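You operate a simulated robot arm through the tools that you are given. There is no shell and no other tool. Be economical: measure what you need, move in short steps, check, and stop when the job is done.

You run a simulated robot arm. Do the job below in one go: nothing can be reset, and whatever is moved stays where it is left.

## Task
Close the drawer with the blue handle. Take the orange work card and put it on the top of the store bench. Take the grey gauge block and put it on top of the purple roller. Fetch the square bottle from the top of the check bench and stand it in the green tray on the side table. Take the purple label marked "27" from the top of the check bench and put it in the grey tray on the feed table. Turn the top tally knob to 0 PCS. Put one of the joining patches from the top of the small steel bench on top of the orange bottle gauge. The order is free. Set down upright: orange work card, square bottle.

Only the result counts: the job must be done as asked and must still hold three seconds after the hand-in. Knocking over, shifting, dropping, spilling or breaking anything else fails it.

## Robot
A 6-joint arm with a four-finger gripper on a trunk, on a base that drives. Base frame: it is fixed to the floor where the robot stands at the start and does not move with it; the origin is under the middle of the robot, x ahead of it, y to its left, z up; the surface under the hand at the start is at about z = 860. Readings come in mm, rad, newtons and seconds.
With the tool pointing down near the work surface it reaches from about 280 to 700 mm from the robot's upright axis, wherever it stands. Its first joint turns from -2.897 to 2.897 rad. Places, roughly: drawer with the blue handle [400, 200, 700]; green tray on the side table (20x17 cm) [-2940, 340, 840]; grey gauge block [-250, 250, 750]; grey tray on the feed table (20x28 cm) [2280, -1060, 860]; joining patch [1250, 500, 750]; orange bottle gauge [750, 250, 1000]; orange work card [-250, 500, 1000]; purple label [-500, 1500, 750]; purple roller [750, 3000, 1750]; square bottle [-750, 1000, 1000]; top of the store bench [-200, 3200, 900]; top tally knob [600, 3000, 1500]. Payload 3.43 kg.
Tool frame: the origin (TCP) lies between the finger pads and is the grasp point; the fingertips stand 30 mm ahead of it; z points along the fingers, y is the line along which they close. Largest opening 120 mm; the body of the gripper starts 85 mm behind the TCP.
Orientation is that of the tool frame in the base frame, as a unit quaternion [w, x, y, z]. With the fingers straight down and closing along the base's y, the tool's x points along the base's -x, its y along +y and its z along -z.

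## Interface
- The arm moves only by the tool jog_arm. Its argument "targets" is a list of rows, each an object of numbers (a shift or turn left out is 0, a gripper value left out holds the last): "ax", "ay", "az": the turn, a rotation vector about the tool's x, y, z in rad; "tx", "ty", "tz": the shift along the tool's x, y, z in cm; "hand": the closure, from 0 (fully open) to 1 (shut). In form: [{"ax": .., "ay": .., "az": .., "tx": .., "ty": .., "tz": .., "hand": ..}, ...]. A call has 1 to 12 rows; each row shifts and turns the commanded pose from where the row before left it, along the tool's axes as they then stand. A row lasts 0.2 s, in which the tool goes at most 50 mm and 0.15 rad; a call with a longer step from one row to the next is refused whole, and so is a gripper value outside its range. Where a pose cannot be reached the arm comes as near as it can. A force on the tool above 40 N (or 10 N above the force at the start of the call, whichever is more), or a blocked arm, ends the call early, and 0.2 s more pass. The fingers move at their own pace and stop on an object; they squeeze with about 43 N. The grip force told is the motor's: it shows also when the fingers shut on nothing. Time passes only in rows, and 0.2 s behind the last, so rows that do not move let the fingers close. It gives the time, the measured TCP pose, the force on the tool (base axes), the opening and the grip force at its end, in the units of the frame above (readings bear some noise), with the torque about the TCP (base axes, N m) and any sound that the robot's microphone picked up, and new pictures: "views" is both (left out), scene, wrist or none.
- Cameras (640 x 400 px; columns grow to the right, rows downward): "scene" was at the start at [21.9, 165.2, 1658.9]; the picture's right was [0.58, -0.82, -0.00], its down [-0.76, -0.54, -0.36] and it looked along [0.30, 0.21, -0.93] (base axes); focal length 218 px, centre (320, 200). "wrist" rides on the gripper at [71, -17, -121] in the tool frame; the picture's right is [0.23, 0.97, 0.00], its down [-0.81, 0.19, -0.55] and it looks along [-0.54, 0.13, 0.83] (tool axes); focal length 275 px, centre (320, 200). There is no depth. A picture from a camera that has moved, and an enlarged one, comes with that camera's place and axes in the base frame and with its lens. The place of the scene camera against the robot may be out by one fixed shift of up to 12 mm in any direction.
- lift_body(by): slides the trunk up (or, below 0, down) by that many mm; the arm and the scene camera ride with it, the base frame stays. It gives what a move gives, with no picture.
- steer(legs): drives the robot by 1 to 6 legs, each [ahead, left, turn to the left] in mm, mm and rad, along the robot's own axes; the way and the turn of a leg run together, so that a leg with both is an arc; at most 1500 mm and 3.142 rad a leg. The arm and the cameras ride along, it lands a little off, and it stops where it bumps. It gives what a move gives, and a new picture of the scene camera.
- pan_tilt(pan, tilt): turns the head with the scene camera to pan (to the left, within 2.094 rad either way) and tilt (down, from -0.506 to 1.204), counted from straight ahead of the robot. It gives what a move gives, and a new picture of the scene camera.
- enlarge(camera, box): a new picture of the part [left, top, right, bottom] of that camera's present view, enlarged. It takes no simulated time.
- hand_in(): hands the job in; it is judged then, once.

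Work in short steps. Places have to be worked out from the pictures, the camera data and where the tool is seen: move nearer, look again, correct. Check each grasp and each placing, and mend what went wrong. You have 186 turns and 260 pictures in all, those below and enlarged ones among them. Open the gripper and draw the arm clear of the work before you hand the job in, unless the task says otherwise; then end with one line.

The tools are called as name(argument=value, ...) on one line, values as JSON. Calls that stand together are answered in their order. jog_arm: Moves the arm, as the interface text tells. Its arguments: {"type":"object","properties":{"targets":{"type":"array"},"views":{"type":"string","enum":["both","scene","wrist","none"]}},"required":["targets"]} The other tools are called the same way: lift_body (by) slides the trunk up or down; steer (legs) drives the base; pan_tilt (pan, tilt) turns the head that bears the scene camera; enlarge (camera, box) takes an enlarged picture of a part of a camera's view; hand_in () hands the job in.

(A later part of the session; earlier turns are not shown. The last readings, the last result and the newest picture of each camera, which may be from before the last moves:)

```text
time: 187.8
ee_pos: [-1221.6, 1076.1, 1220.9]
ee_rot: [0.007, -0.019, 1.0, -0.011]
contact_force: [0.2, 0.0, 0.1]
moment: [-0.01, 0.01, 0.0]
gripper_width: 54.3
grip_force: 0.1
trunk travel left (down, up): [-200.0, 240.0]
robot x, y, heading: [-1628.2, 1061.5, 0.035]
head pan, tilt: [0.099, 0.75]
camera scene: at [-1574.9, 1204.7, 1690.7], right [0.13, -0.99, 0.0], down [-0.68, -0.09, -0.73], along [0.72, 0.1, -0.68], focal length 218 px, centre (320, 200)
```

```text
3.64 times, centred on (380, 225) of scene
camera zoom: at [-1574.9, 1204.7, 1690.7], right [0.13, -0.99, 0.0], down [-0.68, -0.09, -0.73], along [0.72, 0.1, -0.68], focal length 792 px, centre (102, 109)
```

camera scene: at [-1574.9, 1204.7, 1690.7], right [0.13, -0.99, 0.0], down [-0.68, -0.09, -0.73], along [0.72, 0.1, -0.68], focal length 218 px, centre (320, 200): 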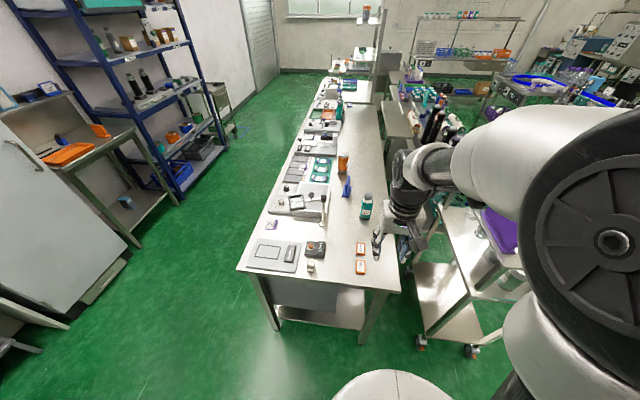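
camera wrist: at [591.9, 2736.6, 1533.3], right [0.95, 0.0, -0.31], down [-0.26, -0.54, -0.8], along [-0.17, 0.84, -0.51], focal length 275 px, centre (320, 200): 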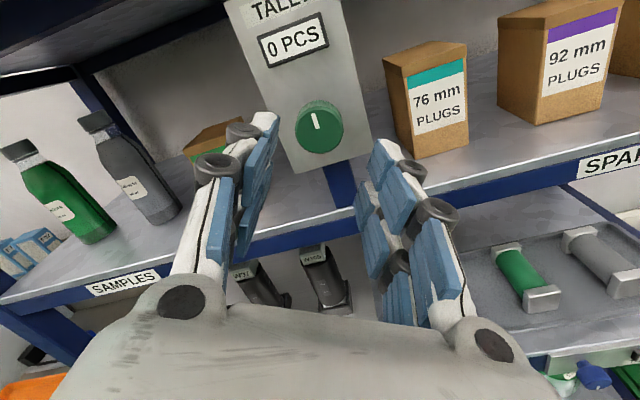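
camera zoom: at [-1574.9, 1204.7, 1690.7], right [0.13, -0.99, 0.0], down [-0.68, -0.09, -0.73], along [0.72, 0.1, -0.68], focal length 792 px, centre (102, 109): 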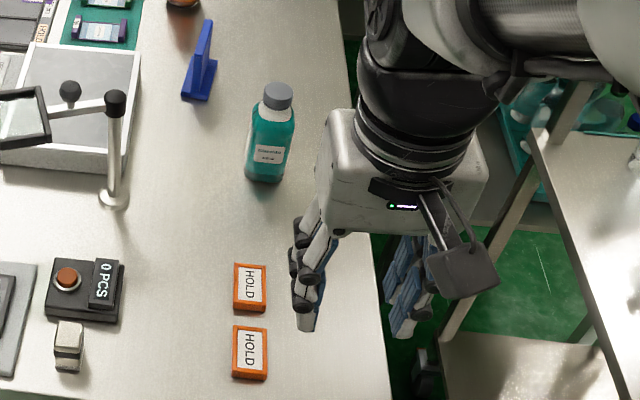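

The bottle (teal, grey cap) is clear to grasp from above. I drive 225 mm closer and move the hand above it.

steer(legs=[[225, 0, -0.03]])

jog_arm(targets=[{"tx": -4.2, "hand": 0.1}, {"tx": -4.2}, {"tx": -4.2}, {"tx": 0}], views="wrist")

```text
time: 189.5
ee_pos: [-1001.1, 1066.3, 1219.9]
ee_rot: [0.006, -0.002, 1.0, -0.012]
contact_force: [-0.6, -0.2, 0.3]
moment: [0.04, 0.01, -0.01]
gripper_width: 54.1
grip_force: 0.1
trunk travel left (down, up): [-200.0, 240.0]
robot x, y, heading: [-1407.3, 1068.6, 0.001]
head pan, tilt: [0.099, 0.75]
camera scene: at [-1347.4, 1206.6, 1690.6], right [0.1, -0.99, 0.0], down [-0.68, -0.07, -0.73], along [0.73, 0.07, -0.68], focal length 218 px, centre (320, 200)
```

scene: 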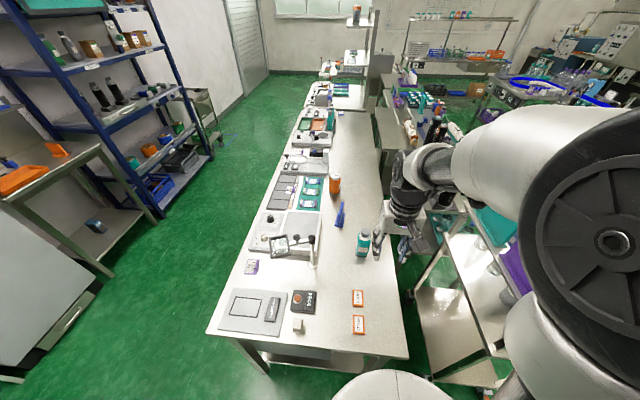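

```text
time: 190.5
ee_pos: [-876.9, 1065.2, 1225.7]
ee_rot: [0.007, -0.002, 1.0, -0.012]
contact_force: [-0.9, -0.1, 0.3]
moment: [0.0, -0.01, 0.01]
gripper_width: 108.2
grip_force: 0.0
trunk travel left (down, up): [-200.0, 240.0]
robot x, y, heading: [-1407.9, 1066.7, 0.005]
head pan, tilt: [0.099, 0.75]
camera wrist: at [-950.5, 1052.0, 1345.9], right [-0.23, 0.97, -0.03], down [0.8, 0.21, 0.56], along [0.55, 0.11, -0.83], focal length 275 px, centre (320, 200)
```

wrist: 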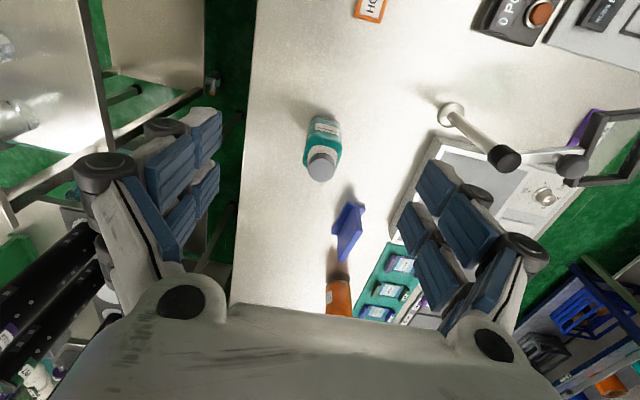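

Bottle centre ≈(-784,1084), ~51 mm wide and aligned. I level the tool, centre over it and lower to tips above the cap for a check.

jog_arm(targets=[{"ax": -0.024, "ay": 0.014}, {"tx": -4.5, "ty": 1}, {"tx": -4.8, "ty": 0.9}, {"tz": 4.5}, {"tz": 4.5}, {"tz": 4.5}], views="wrist")

```text
time: 191.9
ee_pos: [-783.3, 1085.9, 1084.3]
ee_rot: [-0.001, -0.002, 1.0, 0.0]
contact_force: [0.5, 0.6, 0.1]
moment: [-0.02, -0.01, 0.01]
gripper_width: 107.8
grip_force: 0.0
trunk travel left (down, up): [-200.0, 240.0]
robot x, y, heading: [-1405.5, 1068.0, -0.0]
head pan, tilt: [0.099, 0.75]
camera wrist: at [-855.7, 1069.7, 1207.0], right [-0.23, 0.97, 0.0], down [0.81, 0.19, 0.55], along [0.54, 0.13, -0.83], focal length 275 px, centre (320, 200)
```

wrist: 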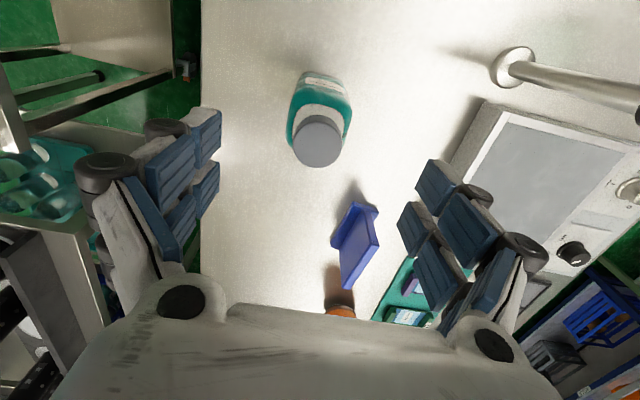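

Well centred. I lower to mid-body height (z≈936) and close.

jog_arm(targets=[{"tx": -0.5, "tz": 4.5}, {"tz": 4.5}, {"tz": 4}, {"tz": 1.8}, {"hand": 1}, {"hand": 1}, {"hand": 1}, {"hand": 1}, {"hand": 1}], views="wrist")

```text
time: 193.9
ee_pos: [-777.0, 1084.5, 938.2]
ee_rot: [0.0, -0.002, 1.0, 0.0]
contact_force: [0.1, 0.8, 0.1]
moment: [0.11, 0.05, -0.02]
gripper_width: 55.8
grip_force: 37.7
trunk travel left (down, up): [-200.0, 240.0]
robot x, y, heading: [-1403.9, 1065.0, 0.0]
head pan, tilt: [0.099, 0.75]
camera wrist: at [-849.2, 1068.5, 1059.7], right [-0.23, 0.97, 0.0], down [0.81, 0.19, 0.55], along [0.54, 0.13, -0.83], focal length 275 px, centre (320, 200)
```

wrist: 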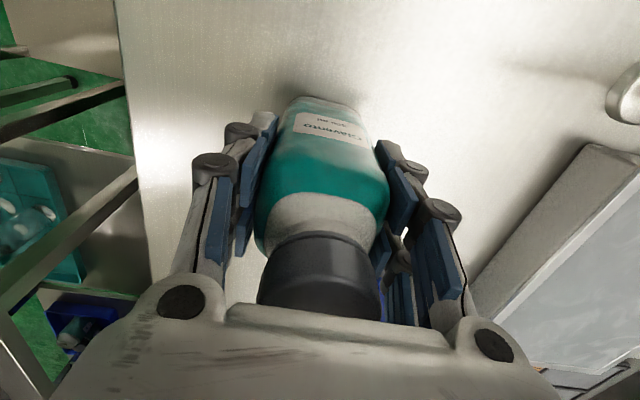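

Gripped at 56 mm. I lift, retract over the robot's front and check the hold.

jog_arm(targets=[{"hand": 1}, {"tz": -1}, {"tz": -3}, {"tz": -4.5}, {"tz": -4.5}, {"tz": -4.5}, {"tz": -4.5}, {"tx": 4.5}, {"tx": 4.5}, {"tx": 4.5}, {"tx": 4.5}], views="wrist")

```text
time: 196.3
ee_pos: [-958.5, 1083.3, 1160.8]
ee_rot: [0.0, -0.002, 1.0, 0.001]
contact_force: [-0.5, 0.3, -3.3]
moment: [0.0, -0.04, -0.02]
gripper_width: 55.5
grip_force: 43.1
trunk travel left (down, up): [-200.0, 240.0]
robot x, y, heading: [-1409.8, 1063.3, -0.001]
head pan, tilt: [0.099, 0.75]
camera wrist: at [-1030.0, 1067.3, 1283.2], right [-0.23, 0.97, 0.0], down [0.81, 0.19, 0.55], along [0.54, 0.13, -0.83], focal length 275 px, centre (320, 200)
```

wrist: 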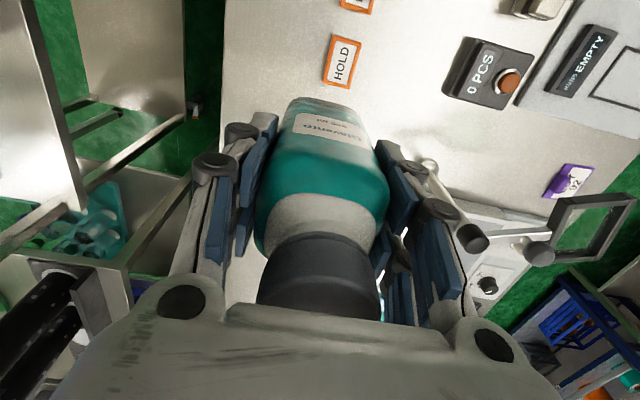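

Bottle held. I drive back, turn north, reverse south down the corridor to y≈-200, then look at the side table.

steer(legs=[[-230, 0, 0], [0, 0, 1.571], [-1265, 0, 0]])

pan_tilt(pan=1.3, tilt=0.6)

```text
time: 207.9
ee_pos: [-1653.0, 256.1, 1160.1]
ee_rot: [0.001, 0.714, -0.7, 0.0]
contact_force: [0.4, -0.5, -3.4]
moment: [0.0, -0.01, -0.03]
gripper_width: 55.4
grip_force: 43.1
trunk travel left (down, up): [-200.0, 240.0]
robot x, y, heading: [-1624.3, -197.4, 1.592]
head pan, tilt: [0.099, 0.75]
camera scene: at [-1780.3, -142.8, 1690.6], right [0.99, 0.12, 0.0], down [0.08, -0.68, -0.73], along [-0.09, 0.73, -0.68], focal length 218 px, centre (320, 200)
```

scene: 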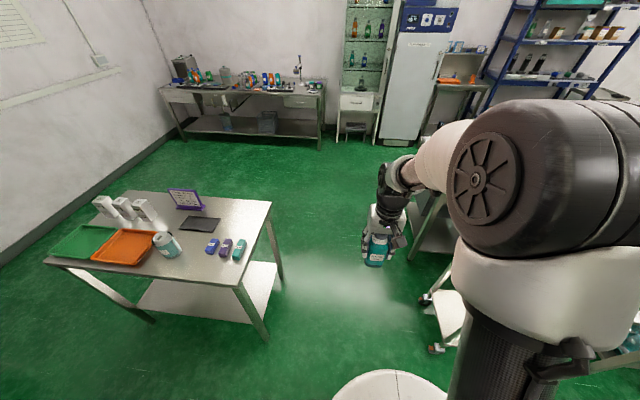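

```text
time: 209.3
ee_pos: [-1652.9, 256.2, 1161.1]
ee_rot: [0.001, 0.714, -0.7, 0.001]
contact_force: [0.4, 0.3, -3.2]
moment: [-0.03, 0.0, 0.01]
gripper_width: 55.7
grip_force: 42.6
trunk travel left (down, up): [-200.0, 240.0]
robot x, y, heading: [-1627.0, -198.5, 1.589]
head pan, tilt: [1.3, 0.6]
camera scene: at [-1856.2, -202.5, 1703.5], right [0.25, 0.97, 0.0], down [0.55, -0.14, -0.82], along [-0.8, 0.21, -0.57], focal length 218 px, centre (320, 200)
```

scene: 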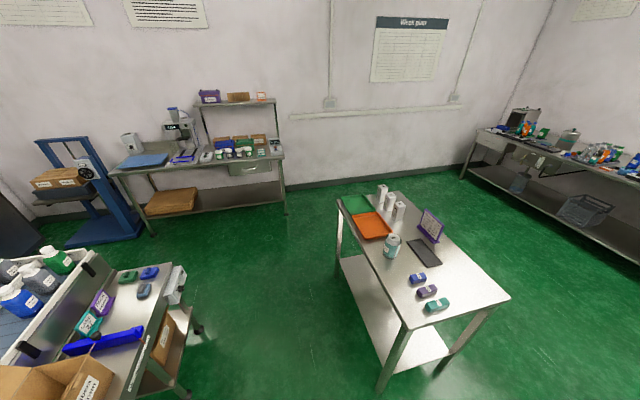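

Side table spans x -3038…-2166, y 222…690, and the green tray is at ≈(-2945,340). I slide left (west) along its south side.

steer(legs=[[0, 1310, -0.02]])

pan_tilt(pan=0.1, tilt=0.9)

```text
time: 215.8
ee_pos: [-2941.9, 246.1, 1159.9]
ee_rot: [-0.001, -0.707, 0.707, -0.001]
contact_force: [-1.4, -0.5, -2.6]
moment: [-0.03, 0.0, 0.01]
gripper_width: 55.3
grip_force: 42.8
trunk travel left (down, up): [-200.0, 240.0]
robot x, y, heading: [-2924.3, -205.9, 1.565]
head pan, tilt: [1.3, 0.6]
camera scene: at [-3153.0, -207.7, 1703.5], right [0.27, 0.96, 0.0], down [0.54, -0.15, -0.82], along [-0.79, 0.22, -0.57], focal length 218 px, centre (320, 200)
```

scene: 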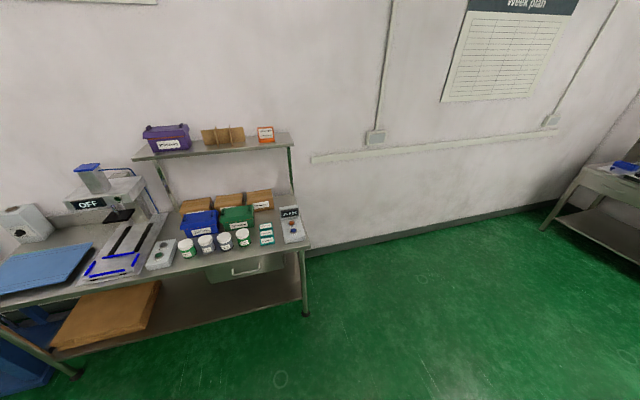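

```text
time: 217.2
ee_pos: [-2940.9, 245.8, 1162.0]
ee_rot: [0.001, 0.708, -0.707, 0.001]
contact_force: [-0.6, -0.1, -3.4]
moment: [0.02, 0.0, -0.01]
gripper_width: 55.3
grip_force: 42.6
trunk travel left (down, up): [-200.0, 240.0]
robot x, y, heading: [-2927.4, -204.2, 1.57]
head pan, tilt: [0.099, 0.901]
camera scene: at [-3075.0, -156.5, 1678.7], right [1.0, 0.1, 0.0], down [0.08, -0.78, -0.62], along [-0.06, 0.62, -0.78], focal length 218 px, centre (320, 200)
```

scene: 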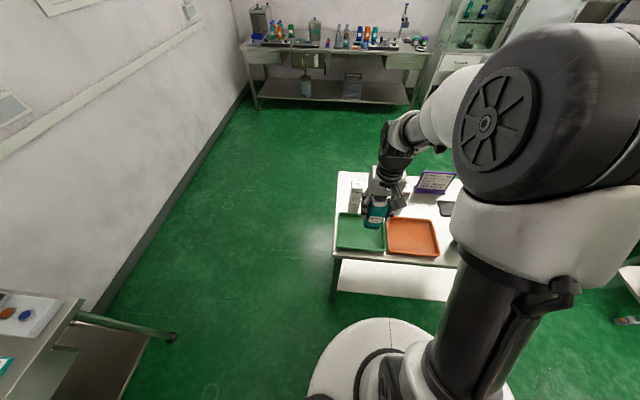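

Tray spans x -3050…-2850, y 251…430. I move the bottle over its centre and lower to ~40 mm above.

jog_arm(targets=[{"tx": -4.3}, {"tx": -4.3, "ty": 0.4}, {"tz": 4.5}, {"tz": 4.5}, {"tz": 4.5}, {"tz": 4.5}, {"tz": 1.5}], views="both")

enlarge(camera="scene", box=[310, 160, 470, 270])

```text
time: 218.8
ee_pos: [-2944.0, 329.8, 962.2]
ee_rot: [-0.001, -0.707, 0.707, -0.001]
contact_force: [0.1, 0.1, -2.4]
moment: [-0.03, -0.02, 0.02]
gripper_width: 55.4
grip_force: 43.1
trunk travel left (down, up): [-200.0, 240.0]
robot x, y, heading: [-2924.7, -204.0, 1.568]
head pan, tilt: [0.099, 0.901]
camera scene: at [-3074.8, -156.3, 1678.8], right [1.0, 0.1, 0.0], down [0.08, -0.78, -0.62], along [-0.06, 0.62, -0.78], focal length 218 px, centre (320, 200)
camera wrist: at [-2929.2, 258.8, 1085.3], right [-0.97, -0.23, 0.0], down [-0.19, 0.81, 0.55], along [-0.13, 0.54, -0.83], focal length 275 px, centre (320, 200)
```

scene: 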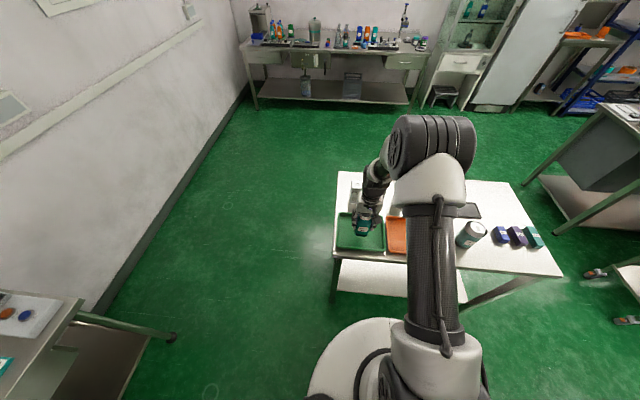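
wrist: 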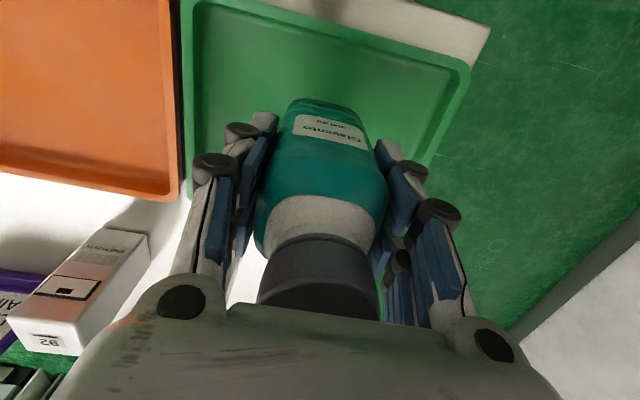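

```text
3.64 times, centred on (390, 215) of scene
camera zoom: at [-3074.8, -156.3, 1678.8], right [1.0, 0.1, 0.0], down [0.08, -0.78, -0.62], along [-0.06, 0.62, -0.78], focal length 792 px, centre (66, 146)
```

zoom: 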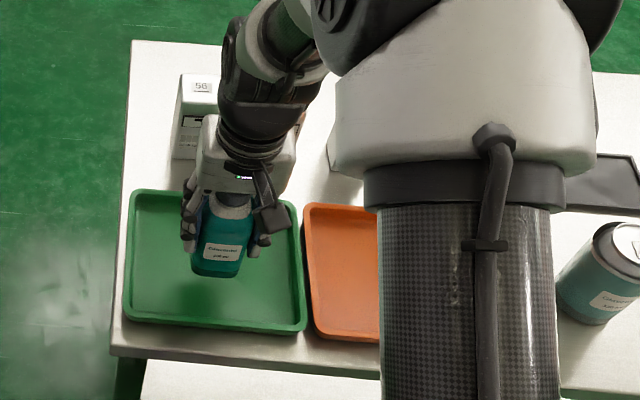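

Over the tray centre. Lowering in small steps until touch.

jog_arm(targets=[{"tz": 1}, {"tz": 0.6}, {"tz": 0.5}, {"tz": 0.4}, {"tz": 0.4}, {"tz": 0.4}, {"tz": 0.4}, {"tz": 0.4}, {"tz": 0.4}, {"tz": 0.4}], views="none")

```text
time: 221.0
ee_pos: [-2945.2, 332.1, 918.5]
ee_rot: [-0.001, 0.707, -0.707, -0.001]
contact_force: [-1.4, -2.6, 33.1]
moment: [0.06, 0.08, -0.14]
gripper_width: 55.6
grip_force: 43.1
trunk travel left (down, up): [-200.0, 240.0]
robot x, y, heading: [-2926.1, -207.0, 1.568]
head pan, tilt: [0.099, 0.901]
```

Touching the tray floor (33 N). I ease up 3 mm, release, and withdraw straight up.

jog_arm(targets=[{"tz": -0.3}, {"hand": 0.3}, {"hand": 0.3}, {"hand": 0.3}, {"tz": -2}, {"tz": -4}, {"tz": -4.5}, {"tz": -4.5}, {"tz": -4.5}], views="wrist")

enlarge(camera="scene", box=[310, 160, 470, 270])

```text
time: 223.0
ee_pos: [-2943.7, 330.9, 1115.6]
ee_rot: [0.001, 0.707, -0.707, 0.0]
contact_force: [-0.3, -0.1, -0.5]
moment: [0.04, -0.01, 0.02]
gripper_width: 84.1
grip_force: 0.1
trunk travel left (down, up): [-200.0, 240.0]
robot x, y, heading: [-2921.8, -204.5, 1.57]
head pan, tilt: [0.099, 0.901]
camera wrist: at [-2926.7, 259.8, 1237.6], right [-0.97, -0.23, 0.0], down [-0.19, 0.81, 0.55], along [-0.13, 0.54, -0.83], focal length 275 px, centre (320, 200)
```

wrist: 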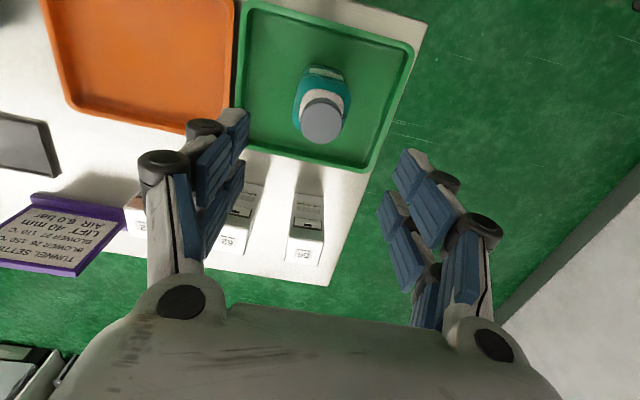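

```text
3.64 times, centred on (390, 215) of scene
camera zoom: at [-3074.8, -157.6, 1678.8], right [1.0, 0.1, 0.0], down [0.08, -0.78, -0.62], along [-0.06, 0.62, -0.78], focal length 792 px, centre (66, 146)
```

zoom: 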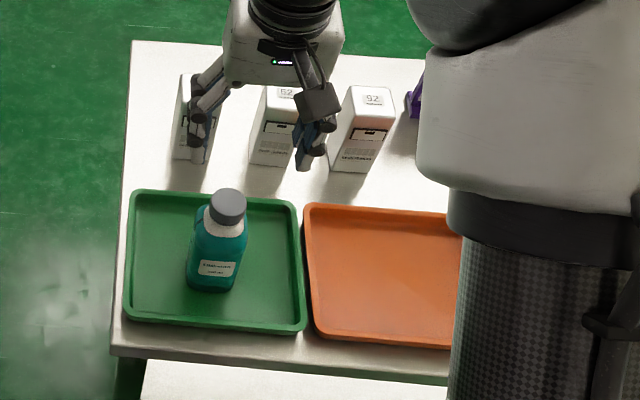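

Bottle stands in the green tray. Now the grey gauge block: I retract the arm and drive back east to the first bench.

jog_arm(targets=[{"tx": 4, "tz": -2}, {"tx": 4, "tz": -2}, {"tx": 4}, {"tx": 2}], views="none")

steer(legs=[[0, 0, -1.57], [1450, 0, 0], [920, 0, 0], [0, 175, 0]])

pan_tilt(pan=1.0, tilt=1.0)

```text
time: 224.0
ee_pos: [-2940.2, 192.8, 1157.0]
ee_rot: [0.001, 0.707, -0.707, 0.0]
contact_force: [0.4, 0.7, -1.3]
moment: [0.02, 0.01, -0.02]
gripper_width: 84.0
grip_force: 0.0
trunk travel left (down, up): [-200.0, 240.0]
robot x, y, heading: [-2924.7, -205.6, 1.571]
head pan, tilt: [0.099, 0.901]
```

```text
time: 240.6
ee_pos: [-169.0, -103.4, 1157.5]
ee_rot: [-0.001, 0.011, 1.0, 0.0]
contact_force: [0.4, -0.2, 0.3]
moment: [-0.03, 0.01, 0.0]
gripper_width: 84.1
grip_force: 0.0
trunk travel left (down, up): [-200.0, 240.0]
robot x, y, heading: [-566.6, -111.4, -0.028]
head pan, tilt: [0.099, 0.901]
camera scene: at [-512.3, 27.9, 1678.6], right [0.07, -1.0, 0.0], down [-0.78, -0.06, -0.62], along [0.62, 0.05, -0.78], focal length 218 px, centre (320, 200)
```

scene: 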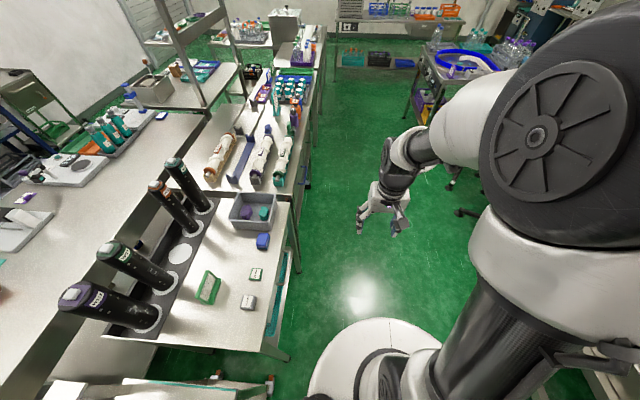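

```text
time: 241.8
ee_pos: [-168.8, -103.8, 1157.1]
ee_rot: [-0.001, 0.01, 1.0, 0.001]
contact_force: [-0.3, 1.2, -0.6]
moment: [0.01, 0.02, 0.03]
gripper_width: 84.0
grip_force: 0.0
trunk travel left (down, up): [-200.0, 240.0]
robot x, y, heading: [-567.7, -111.3, -0.027]
head pan, tilt: [1.0, 1.0]
camera scene: at [-548.4, 78.6, 1671.5], right [0.83, -0.56, 0.0], down [-0.47, -0.7, -0.54], along [0.3, 0.45, -0.84], focal length 218 px, centre (320, 200)
```

scene: 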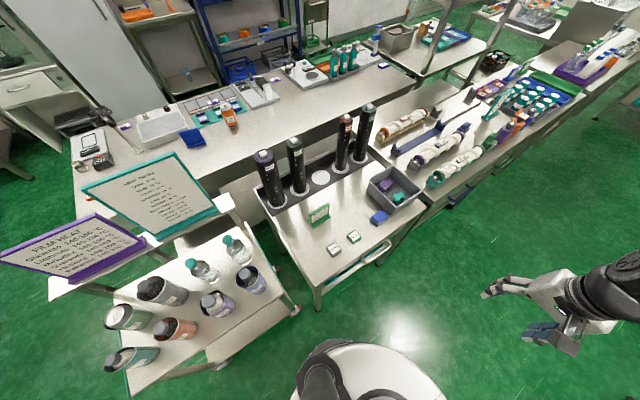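

Grey "30 mm" block near (-345,290). I nudge the base closer to the bench and bring the hand above it.

steer(legs=[[0, 85, 0.027]])

jog_arm(targets=[{"tx": 2, "ty": 3.6}, {"tx": 2, "ty": 3.6}, {"tx": 2, "ty": 3.6}, {"tx": 2, "ty": 3.6}, {"tx": 2, "ty": 3.6}, {"tx": 2, "ty": 3.6}, {"tx": 2, "ty": 3.6}, {"tx": 2, "ty": 3.6}], views="wrist")

```text
time: 242.8
ee_pos: [-168.0, -10.1, 1157.0]
ee_rot: [-0.001, -0.001, 1.0, -0.001]
contact_force: [-0.4, 1.2, 1.1]
moment: [-0.07, 0.03, 0.01]
gripper_width: 84.0
grip_force: 0.1
trunk travel left (down, up): [-200.0, 240.0]
robot x, y, heading: [-565.0, -29.8, -0.001]
head pan, tilt: [1.0, 1.0]
camera scene: at [-552.3, 163.4, 1671.3], right [0.84, -0.54, 0.0], down [-0.46, -0.71, -0.54], along [0.29, 0.45, -0.84], focal length 218 px, centre (320, 200)
```

scene: 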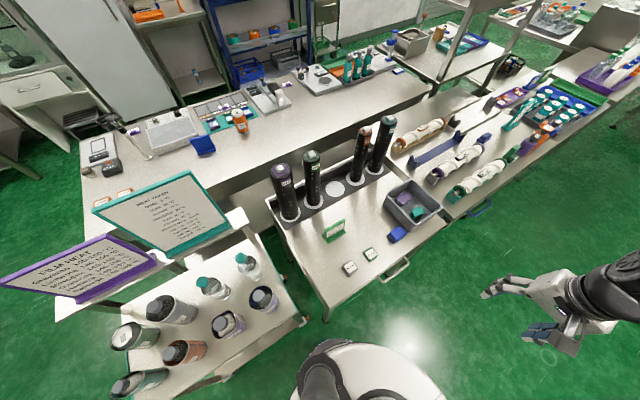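

```text
time: 244.6
ee_pos: [-329.3, 275.5, 1155.7]
ee_rot: [0.0, -0.001, 1.0, 0.0]
contact_force: [-0.3, 0.3, -0.8]
moment: [-0.01, 0.0, 0.01]
gripper_width: 84.0
grip_force: 0.0
trunk travel left (down, up): [-200.0, 240.0]
robot x, y, heading: [-566.7, -28.6, -0.004]
head pan, tilt: [1.0, 1.0]
camera wrist: at [-400.1, 259.8, 1277.9], right [-0.23, 0.97, 0.0], down [0.81, 0.19, 0.55], along [0.54, 0.13, -0.83], focal length 275 px, centre (320, 200)
```

wrist: 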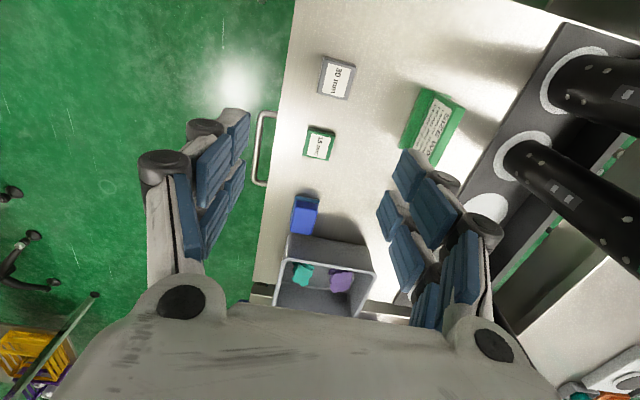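

Zooming wrist to see the block's shape and yaw.

enlarge(camera="wrist", box=[280, 30, 400, 130])

enlarge(camera="scene", box=[320, 230, 400, 290])

```text
4.00 times, centred on (340, 80) of wrist
camera zoom: at [-400.1, 259.8, 1277.9], right [-0.23, 0.97, 0.0], down [0.81, 0.19, 0.55], along [0.54, 0.13, -0.83], focal length 1101 px, centre (240, 680)
```

zoom: 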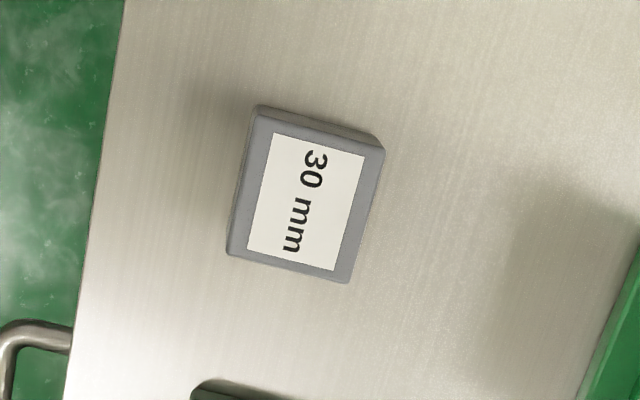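

```text
6.67 times, centred on (360, 260) of scene
camera zoom: at [-552.7, 163.1, 1671.4], right [0.84, -0.54, 0.0], down [-0.46, -0.71, -0.54], along [0.29, 0.45, -0.84], focal length 1452 px, centre (53, -200)
```

zoom: 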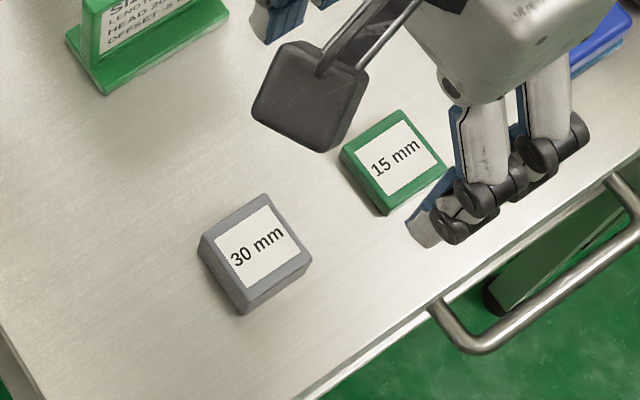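

The block is ~45×45 mm, 30 mm high. Since it must go onto the roller inside a shelf bay, I'll grasp it with the tool pitched ~40° below horizontal so it stays level. I retract and reposition facing the bench.

jog_arm(targets=[{"tx": -2, "ty": -3.6}, {"tx": -2, "ty": -3.6}, {"tx": -2, "ty": -3.6}, {"tx": -2, "ty": -3.6}, {"tx": -2, "ty": -3.6}, {"tx": -2, "ty": -3.6}, {"tx": -2, "ty": -3.6}, {"tx": -2, "ty": -3.6}], views="none")

steer(legs=[[0, -260, 0], [0, 0, 1.571], [0, -246, 0]])

jog_arm(targets=[{"tx": -3}, {"tx": -3}, {"tx": -3}, {"tx": -3}, {"ay": -0.145}, {"ay": -0.145}, {"ay": -0.145}, {"ay": -0.145}, {"ay": -0.145}, {"ay": -0.148}], views="wrist")

pan_tilt(pan=0.1, tilt=0.95)

```text
time: 246.4
ee_pos: [-168.4, -15.3, 1157.4]
ee_rot: [-0.002, -0.001, 1.0, 0.0]
contact_force: [1.0, 0.4, 0.7]
moment: [0.04, 0.03, 0.01]
gripper_width: 84.0
grip_force: 0.0
trunk travel left (down, up): [-200.0, 240.0]
robot x, y, heading: [-564.4, -29.7, 0.003]
head pan, tilt: [1.0, 1.0]
```

```text
time: 253.6
ee_pos: [-356.5, 117.6, 1157.5]
ee_rot: [0.001, 0.72, -0.694, 0.001]
contact_force: [-0.6, 0.3, -0.6]
moment: [-0.01, 0.03, 0.0]
gripper_width: 83.9
grip_force: 0.0
trunk travel left (down, up): [-200.0, 240.0]
robot x, y, heading: [-325.1, -279.9, 1.602]
head pan, tilt: [1.0, 1.0]
camera scene: at [-528.4, -276.1, 1671.7], right [0.51, 0.86, 0.0], down [0.72, -0.43, -0.54], along [-0.47, 0.28, -0.84], focal length 218 px, centre (320, 200)
```

scene: 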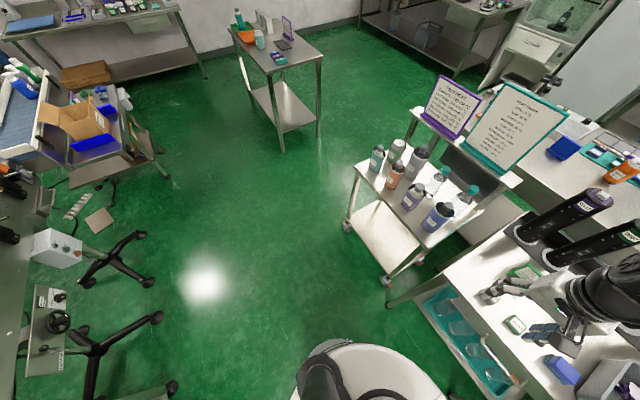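

```text
time: 255.8
ee_pos: [-361.1, 237.3, 1157.8]
ee_rot: [-0.293, 0.653, -0.629, -0.303]
contact_force: [0.3, -0.8, -0.2]
moment: [-0.01, 0.03, -0.03]
gripper_width: 84.0
grip_force: 0.0
trunk travel left (down, up): [-200.0, 240.0]
robot x, y, heading: [-325.9, -278.6, 1.605]
head pan, tilt: [1.0, 1.0]
camera wrist: at [-340.1, 100.7, 1180.5], right [-0.97, -0.18, -0.18], down [-0.2, 0.09, 0.98], along [-0.16, 0.98, -0.12], focal length 275 px, centre (320, 200)
```

wrist: 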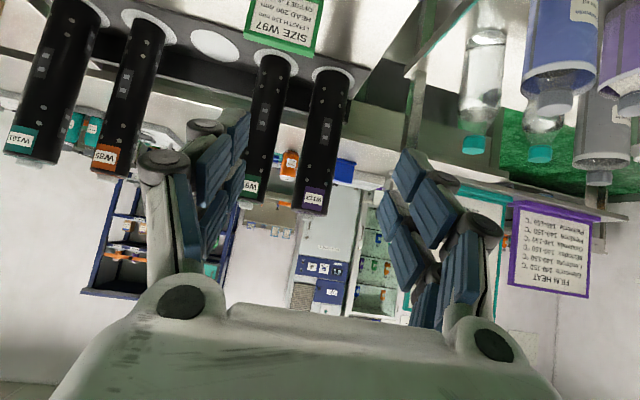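

```text
time: 257.0
ee_pos: [-362.1, 237.8, 1157.7]
ee_rot: [-0.293, 0.653, -0.628, -0.304]
contact_force: [0.1, -0.3, 0.0]
moment: [0.05, 0.03, 0.03]
gripper_width: 83.8
grip_force: 0.0
trunk travel left (down, up): [-200.0, 240.0]
robot x, y, heading: [-329.5, -282.3, 1.61]
head pan, tilt: [0.099, 0.949]
camera scene: at [-479.5, -239.7, 1675.1], right [0.99, 0.13, 0.0], down [0.11, -0.81, -0.58], along [-0.08, 0.58, -0.81], focal length 218 px, centre (320, 200)
```

scene: 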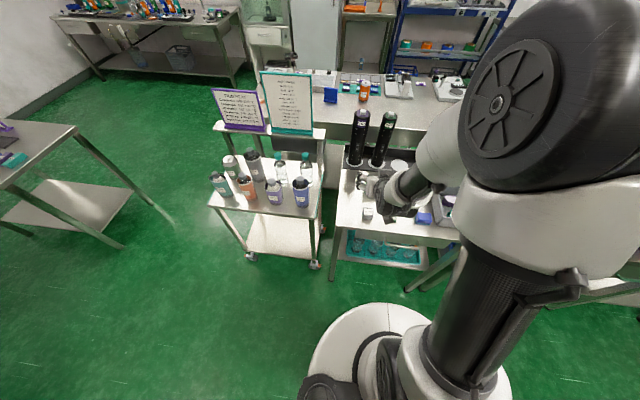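

Tool is pitched 40°. Block ≈(-340,298), bench ≈860. I straighten yaw and descend to ~60 mm above the grasp pose.

jog_arm(targets=[{"ax": 0.026, "az": 0.022}, {"tx": 2.47, "ty": -0.47, "tz": 3.27}, {"tx": 2.47, "ty": -0.47, "tz": 3.27}, {"tx": 2.47, "ty": -0.47, "tz": 3.27}, {"tx": 2.47, "ty": -0.47, "tz": 3.27}, {"tx": 2.47, "ty": -0.47, "tz": 3.27}], views="both")

enlarge(camera="scene", box=[320, 160, 440, 250])

```text
time: 258.4
ee_pos: [-340.5, 285.2, 953.0]
ee_rot: [-0.298, 0.642, -0.64, -0.299]
contact_force: [-0.5, 0.8, -0.1]
moment: [0.02, -0.01, 0.03]
gripper_width: 83.7
grip_force: 0.1
trunk travel left (down, up): [-200.0, 240.0]
robot x, y, heading: [-326.6, -279.1, 1.608]
head pan, tilt: [0.099, 0.949]
camera scene: at [-479.4, -238.7, 1675.1], right [0.99, 0.13, 0.0], down [0.11, -0.81, -0.58], along [-0.08, 0.58, -0.81], focal length 218 px, centre (320, 200)
camera wrist: at [-324.5, 149.0, 977.3], right [-0.97, -0.15, -0.18], down [-0.19, 0.1, 0.98], along [-0.13, 0.98, -0.12], focal length 275 px, centre (320, 200)
```

scene: 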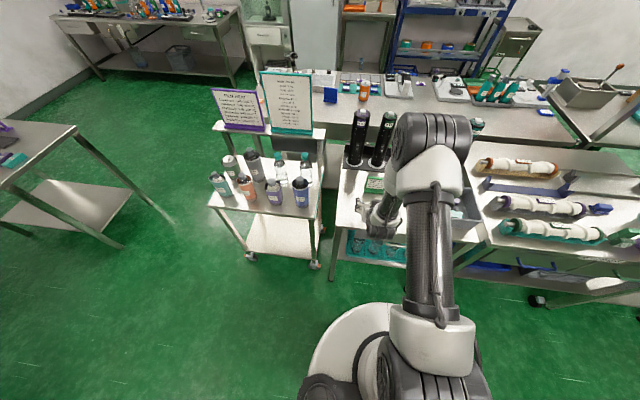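
wrist: 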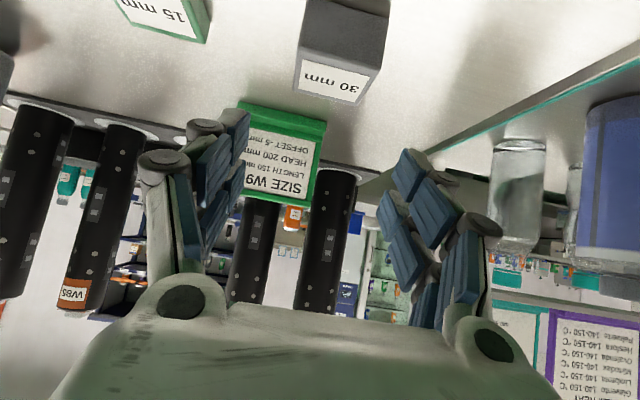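

```text
4.44 times, centred on (380, 205) of scene
camera zoom: at [-479.4, -238.7, 1675.1], right [0.99, 0.13, 0.0], down [0.11, -0.81, -0.58], along [-0.08, 0.58, -0.81], focal length 968 px, centre (53, 178)
```

zoom: 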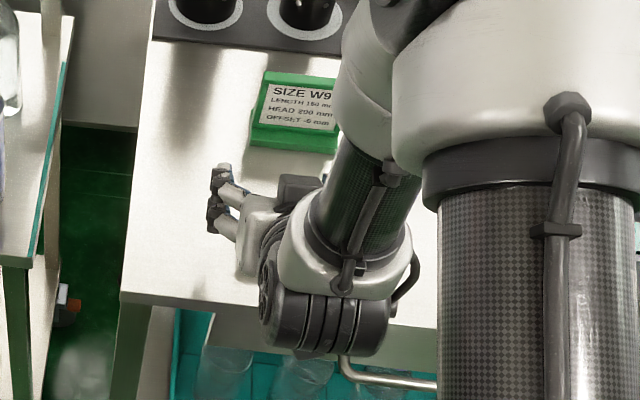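

Block confirmed at (-342,296), centred between the fingers. I descend the last 63 mm and look.

jog_arm(targets=[{"tx": 2.4, "tz": 2.0}, {"tx": 1.6, "ty": 0.15, "tz": 1.35}, {"tx": 0.8, "tz": 0.65}], views="wrist")

```text
time: 259.2
ee_pos: [-341.2, 283.5, 893.1]
ee_rot: [-0.299, 0.642, -0.64, -0.298]
contact_force: [1.0, -0.5, -0.2]
moment: [0.01, -0.01, -0.02]
gripper_width: 83.8
grip_force: 0.0
trunk travel left (down, up): [-200.0, 240.0]
robot x, y, heading: [-332.4, -279.7, 1.603]
head pan, tilt: [0.099, 0.949]
camera wrist: at [-324.5, 146.1, 918.5], right [-0.97, -0.15, -0.18], down [-0.19, 0.1, 0.98], along [-0.13, 0.98, -0.12], focal length 275 px, centre (320, 200)
```

wrist: 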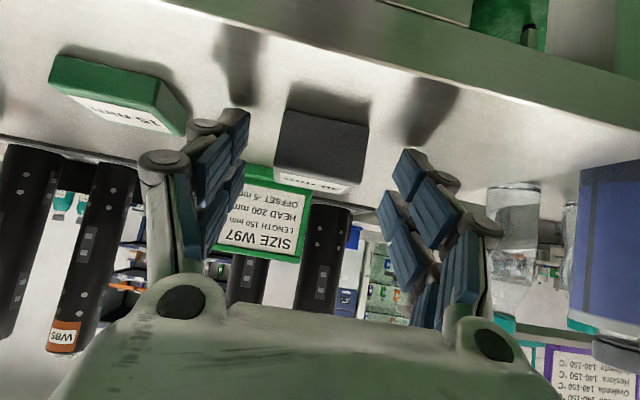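

Block lies between z≈858 and 893; I lower 4 mm more and close.

jog_arm(targets=[{"tx": 0.3, "tz": 0.26}, {"hand": 1}, {"hand": 1}, {"hand": 1}, {"hand": 1}, {"hand": 1}], views="wrist")

```text
time: 260.1
ee_pos: [-339.2, 287.5, 897.2]
ee_rot: [0.305, -0.638, 0.638, 0.305]
contact_force: [2.1, -5.8, 21.4]
moment: [-0.02, -0.2, -0.04]
gripper_width: 43.8
grip_force: 13.9
trunk travel left (down, up): [-200.0, 240.0]
robot x, y, heading: [-326.8, -277.2, 1.612]
head pan, tilt: [0.099, 0.949]
stopped in row 4: the force on the tool passed its limit at 51 N (the readings are from after the stop); the commanded pose is now the measured one
camera wrist: at [-323.1, 149.9, 918.3], right [-0.97, -0.15, -0.18], down [-0.19, 0.08, 0.98], along [-0.13, 0.99, -0.1], focal length 275 px, centre (320, 200)
```

wrist: 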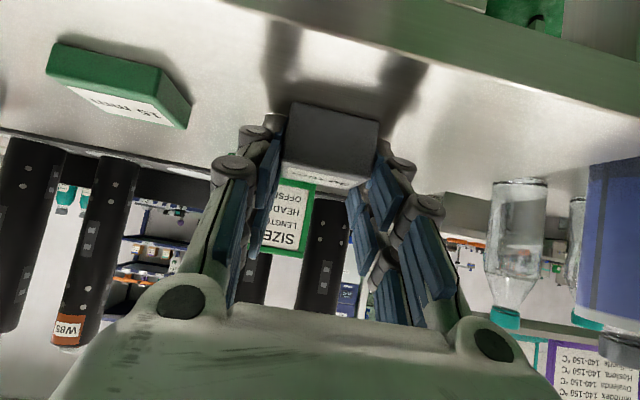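

The tips touched the bench while closing; fingers are on the block. I ease up 3 mm and finish the squeeze.

jog_arm(targets=[{"tx": -0.23, "tz": -0.19}, {"hand": 1}, {"hand": 1}, {"hand": 1}], views="wrist")

```text
time: 261.1
ee_pos: [-339.5, 286.7, 896.4]
ee_rot: [-0.302, 0.64, -0.639, -0.302]
contact_force: [1.5, 3.3, 11.5]
moment: [0.42, -0.08, -0.01]
gripper_width: 43.1
grip_force: 43.3
trunk travel left (down, up): [-200.0, 240.0]
robot x, y, heading: [-325.4, -277.9, 1.604]
head pan, tilt: [0.099, 0.949]
camera wrist: at [-323.5, 149.1, 919.6], right [-0.97, -0.15, -0.18], down [-0.19, 0.09, 0.98], along [-0.13, 0.99, -0.11], focal length 275 px, centre (320, 200)
```

wrist: 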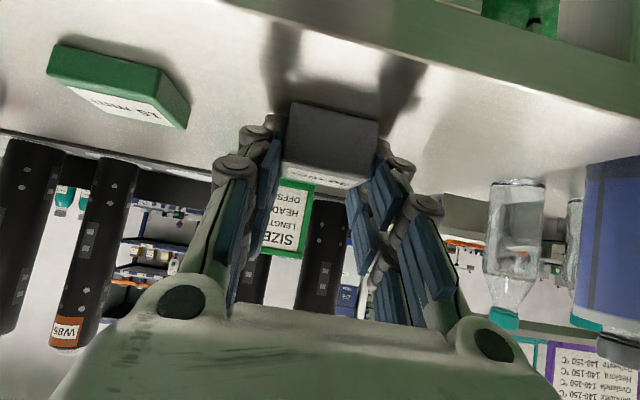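

Firm grip. I lift vertically and check that the block stays level.

jog_arm(targets=[{"tx": -0.4, "tz": -0.33}, {"tx": -1.5, "tz": -1.3}, {"tx": -3.06, "tz": -2.57}, {"tx": -3.06, "tz": -2.57}, {"tx": -3.06, "tz": -2.57}, {"tx": -3.06, "tz": -2.57}, {"tx": -3.06, "tz": -2.57}], views="wrist")

```text
time: 262.7
ee_pos: [-339.8, 281.8, 1122.8]
ee_rot: [-0.301, 0.64, -0.639, -0.303]
contact_force: [0.4, -0.8, -0.1]
moment: [-0.03, 0.01, -0.01]
gripper_width: 43.1
grip_force: 43.6
trunk travel left (down, up): [-200.0, 240.0]
robot x, y, heading: [-327.1, -279.0, 1.608]
head pan, tilt: [0.099, 0.949]
camera wrist: at [-323.5, 144.5, 1145.3], right [-0.97, -0.15, -0.18], down [-0.19, 0.09, 0.98], along [-0.13, 0.99, -0.11], focal length 275 px, centre (320, 200)
```

wrist: 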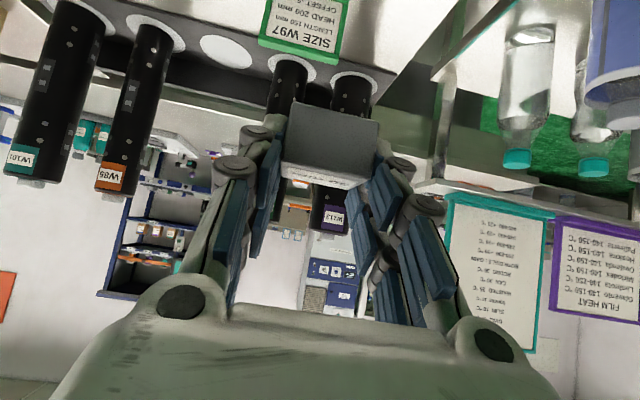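

Block held. I pull the arm in a bit and drive: west, then north up the corridor, keeping heading north.

jog_arm(targets=[{"tx": 2.6, "tz": -3.1}, {"tx": 2.6, "tz": -3.1}], views="none")

steer(legs=[[0, 1313, -0.035], [1450, 0, 0], [980, 0, 0]])

```text
time: 263.3
ee_pos: [-339.4, 207.9, 1121.2]
ee_rot: [-0.301, 0.64, -0.639, -0.302]
contact_force: [-0.3, 1.2, -0.9]
moment: [0.03, 0.0, 0.02]
gripper_width: 43.1
grip_force: 43.4
out of reach, approached as far as the arm can: row 2
trunk travel left (down, up): [-200.0, 240.0]
robot x, y, heading: [-327.2, -284.0, 1.602]
head pan, tilt: [0.099, 0.949]
```

```text
time: 281.1
ee_pos: [-1683.3, 2607.2, 1121.7]
ee_rot: [-0.299, 0.646, -0.633, -0.305]
contact_force: [1.0, -0.1, 0.0]
moment: [0.0, -0.01, 0.0]
gripper_width: 43.1
grip_force: 43.1
trunk travel left (down, up): [-200.0, 240.0]
robot x, y, heading: [-1661.6, 2116.7, 1.621]
head pan, tilt: [0.099, 0.949]
camera scene: at [-1817.4, 2156.7, 1675.1], right [0.99, 0.15, 0.0], down [0.12, -0.8, -0.58], along [-0.09, 0.58, -0.81], focal length 218 px, centre (320, 200)
```

scene: 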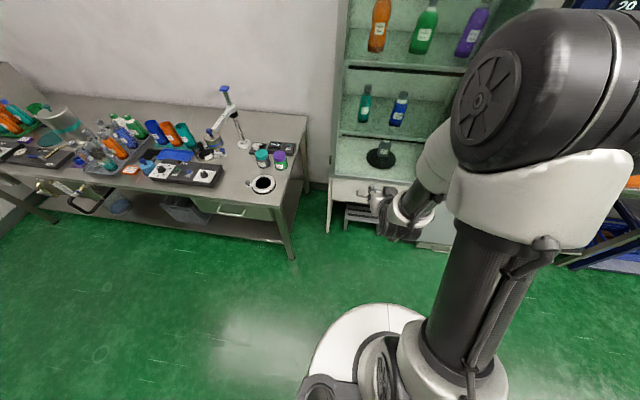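

Now sliding right along the racks to the purple roller's bay.

steer(legs=[[0, 0, -0.05], [0, -1300, 0], [0, -1200, 0]])

lift_body(by=240)

pan_tilt(pan=0.1, tilt=0.25)

```text
time: 293.9
ee_pos: [897.9, 2549.4, 1122.0]
ee_rot: [0.315, -0.609, 0.668, 0.288]
contact_force: [0.3, -0.7, -0.8]
moment: [0.01, 0.0, 0.03]
gripper_width: 43.2
grip_force: 43.1
trunk travel left (down, up): [-200.0, 240.0]
robot x, y, heading: [862.8, 2060.7, 1.511]
head pan, tilt: [0.099, 0.949]
camera scene: at [716.5, 2116.0, 1675.2], right [1.0, 0.04, 0.0], down [0.03, -0.81, -0.58], along [-0.02, 0.58, -0.81], focal length 218 px, centre (320, 200)
```

scene: 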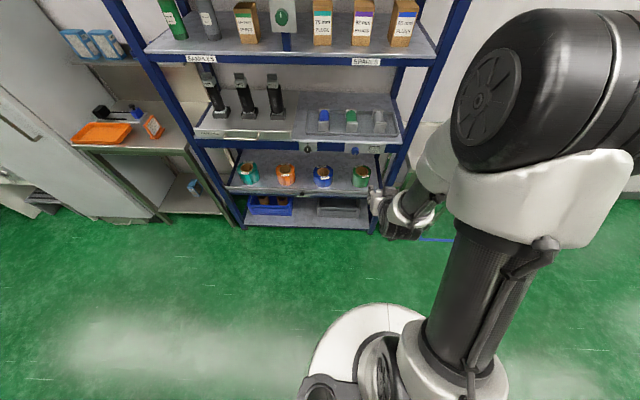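

```text
time: 296.4
ee_pos: [895.4, 2549.0, 1361.7]
ee_rot: [0.315, -0.609, 0.668, 0.287]
contact_force: [-0.4, -0.2, -0.7]
moment: [0.01, 0.01, 0.02]
gripper_width: 43.0
grip_force: 43.0
trunk travel left (down, up): [-440.0, 0.0]
robot x, y, heading: [863.1, 2063.3, 1.512]
head pan, tilt: [0.099, 0.949]
```

```text
time: 297.4
ee_pos: [897.5, 2548.5, 1361.3]
ee_rot: [0.315, -0.61, 0.668, 0.288]
contact_force: [0.1, 0.8, -0.5]
moment: [-0.01, 0.0, -0.01]
gripper_width: 43.0
grip_force: 43.0
trunk travel left (down, up): [-440.0, 0.0]
robot x, y, heading: [862.9, 2062.1, 1.515]
head pan, tilt: [0.099, 0.25]
camera scene: at [715.3, 2136.9, 1975.7], right [1.0, 0.04, 0.0], down [0.01, -0.25, -0.97], along [-0.04, 0.97, -0.25], focal length 218 px, centre (320, 200)
```

scene: 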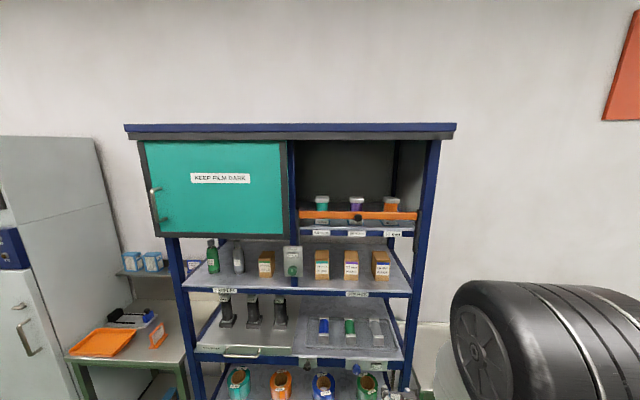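

Heading needs a small fix. I align the base, then raise the arm toward z≈1830 in front of the rack.

steer(legs=[[0, 0, 0.057], [150, 38, 0]])

jog_arm(targets=[{"tx": -3.06, "tz": -2.57}, {"tx": -3.06, "tz": -2.57}, {"tx": -3.06, "tz": -2.57}, {"tx": -3.06, "tz": -2.57}, {"tx": -3.06, "tz": -2.57}, {"tx": -3.06, "tz": -2.57}, {"tx": -3.06, "tz": -2.57}, {"tx": -3.06, "tz": -2.57}, {"tx": -3.06, "tz": -2.57}, {"tx": -3.06, "tz": -2.57}, {"tx": -3.06, "tz": -2.57}, {"tx": -3.06, "tz": -2.57}], views="both")

```text
time: 299.3
ee_pos: [829.8, 2703.7, 1362.9]
ee_rot: [0.306, -0.629, 0.651, 0.296]
contact_force: [-0.4, 0.8, -1.1]
moment: [0.01, -0.01, -0.02]
gripper_width: 43.3
grip_force: 42.8
trunk travel left (down, up): [-440.0, 0.0]
robot x, y, heading: [825.4, 2216.2, 1.569]
head pan, tilt: [0.099, 0.25]
camera scene: at [673.2, 2281.4, 1975.8], right [1.0, 0.1, 0.0], down [0.02, -0.25, -0.97], along [-0.09, 0.96, -0.25], focal length 218 px, centre (320, 200)
```

scene: 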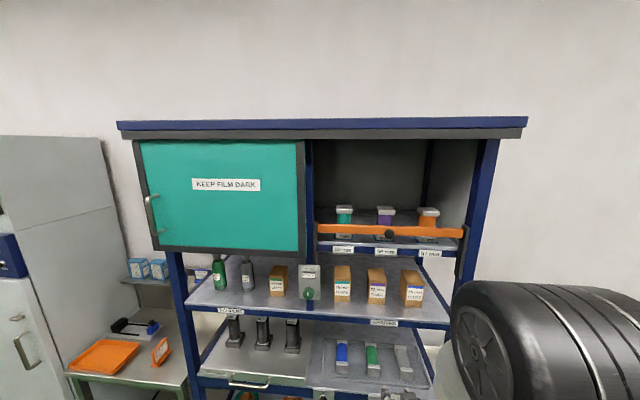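

```text
time: 301.9
ee_pos: [828.6, 2701.2, 1843.5]
ee_rot: [0.306, -0.628, 0.651, 0.295]
contact_force: [0.0, 0.5, -0.8]
moment: [-0.05, -0.02, 0.0]
gripper_width: 43.1
grip_force: 43.6
out of reach, approached as far as the arm can: row 5
trunk travel left (down, up): [-440.0, 0.0]
robot x, y, heading: [825.1, 2216.2, 1.57]
head pan, tilt: [0.099, 0.25]
camera scene: at [673.3, 2281.6, 1975.7], right [1.0, 0.1, 0.0], down [0.02, -0.25, -0.97], along [-0.09, 0.96, -0.25], focal length 218 px, centre (320, 200)
camera wrist: at [840.0, 2563.2, 1866.3], right [-0.98, -0.11, -0.18], down [-0.19, 0.1, 0.98], along [-0.09, 0.99, -0.12], focal length 275 px, centre (320, 200)
```

scene: 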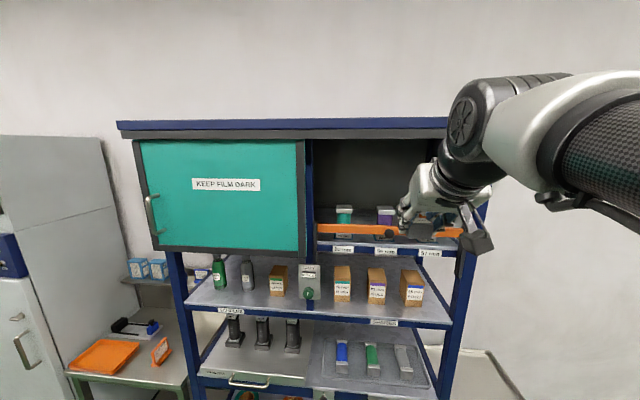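
wrist: 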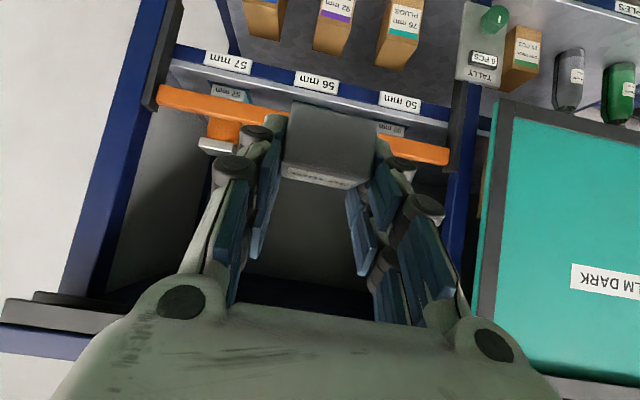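

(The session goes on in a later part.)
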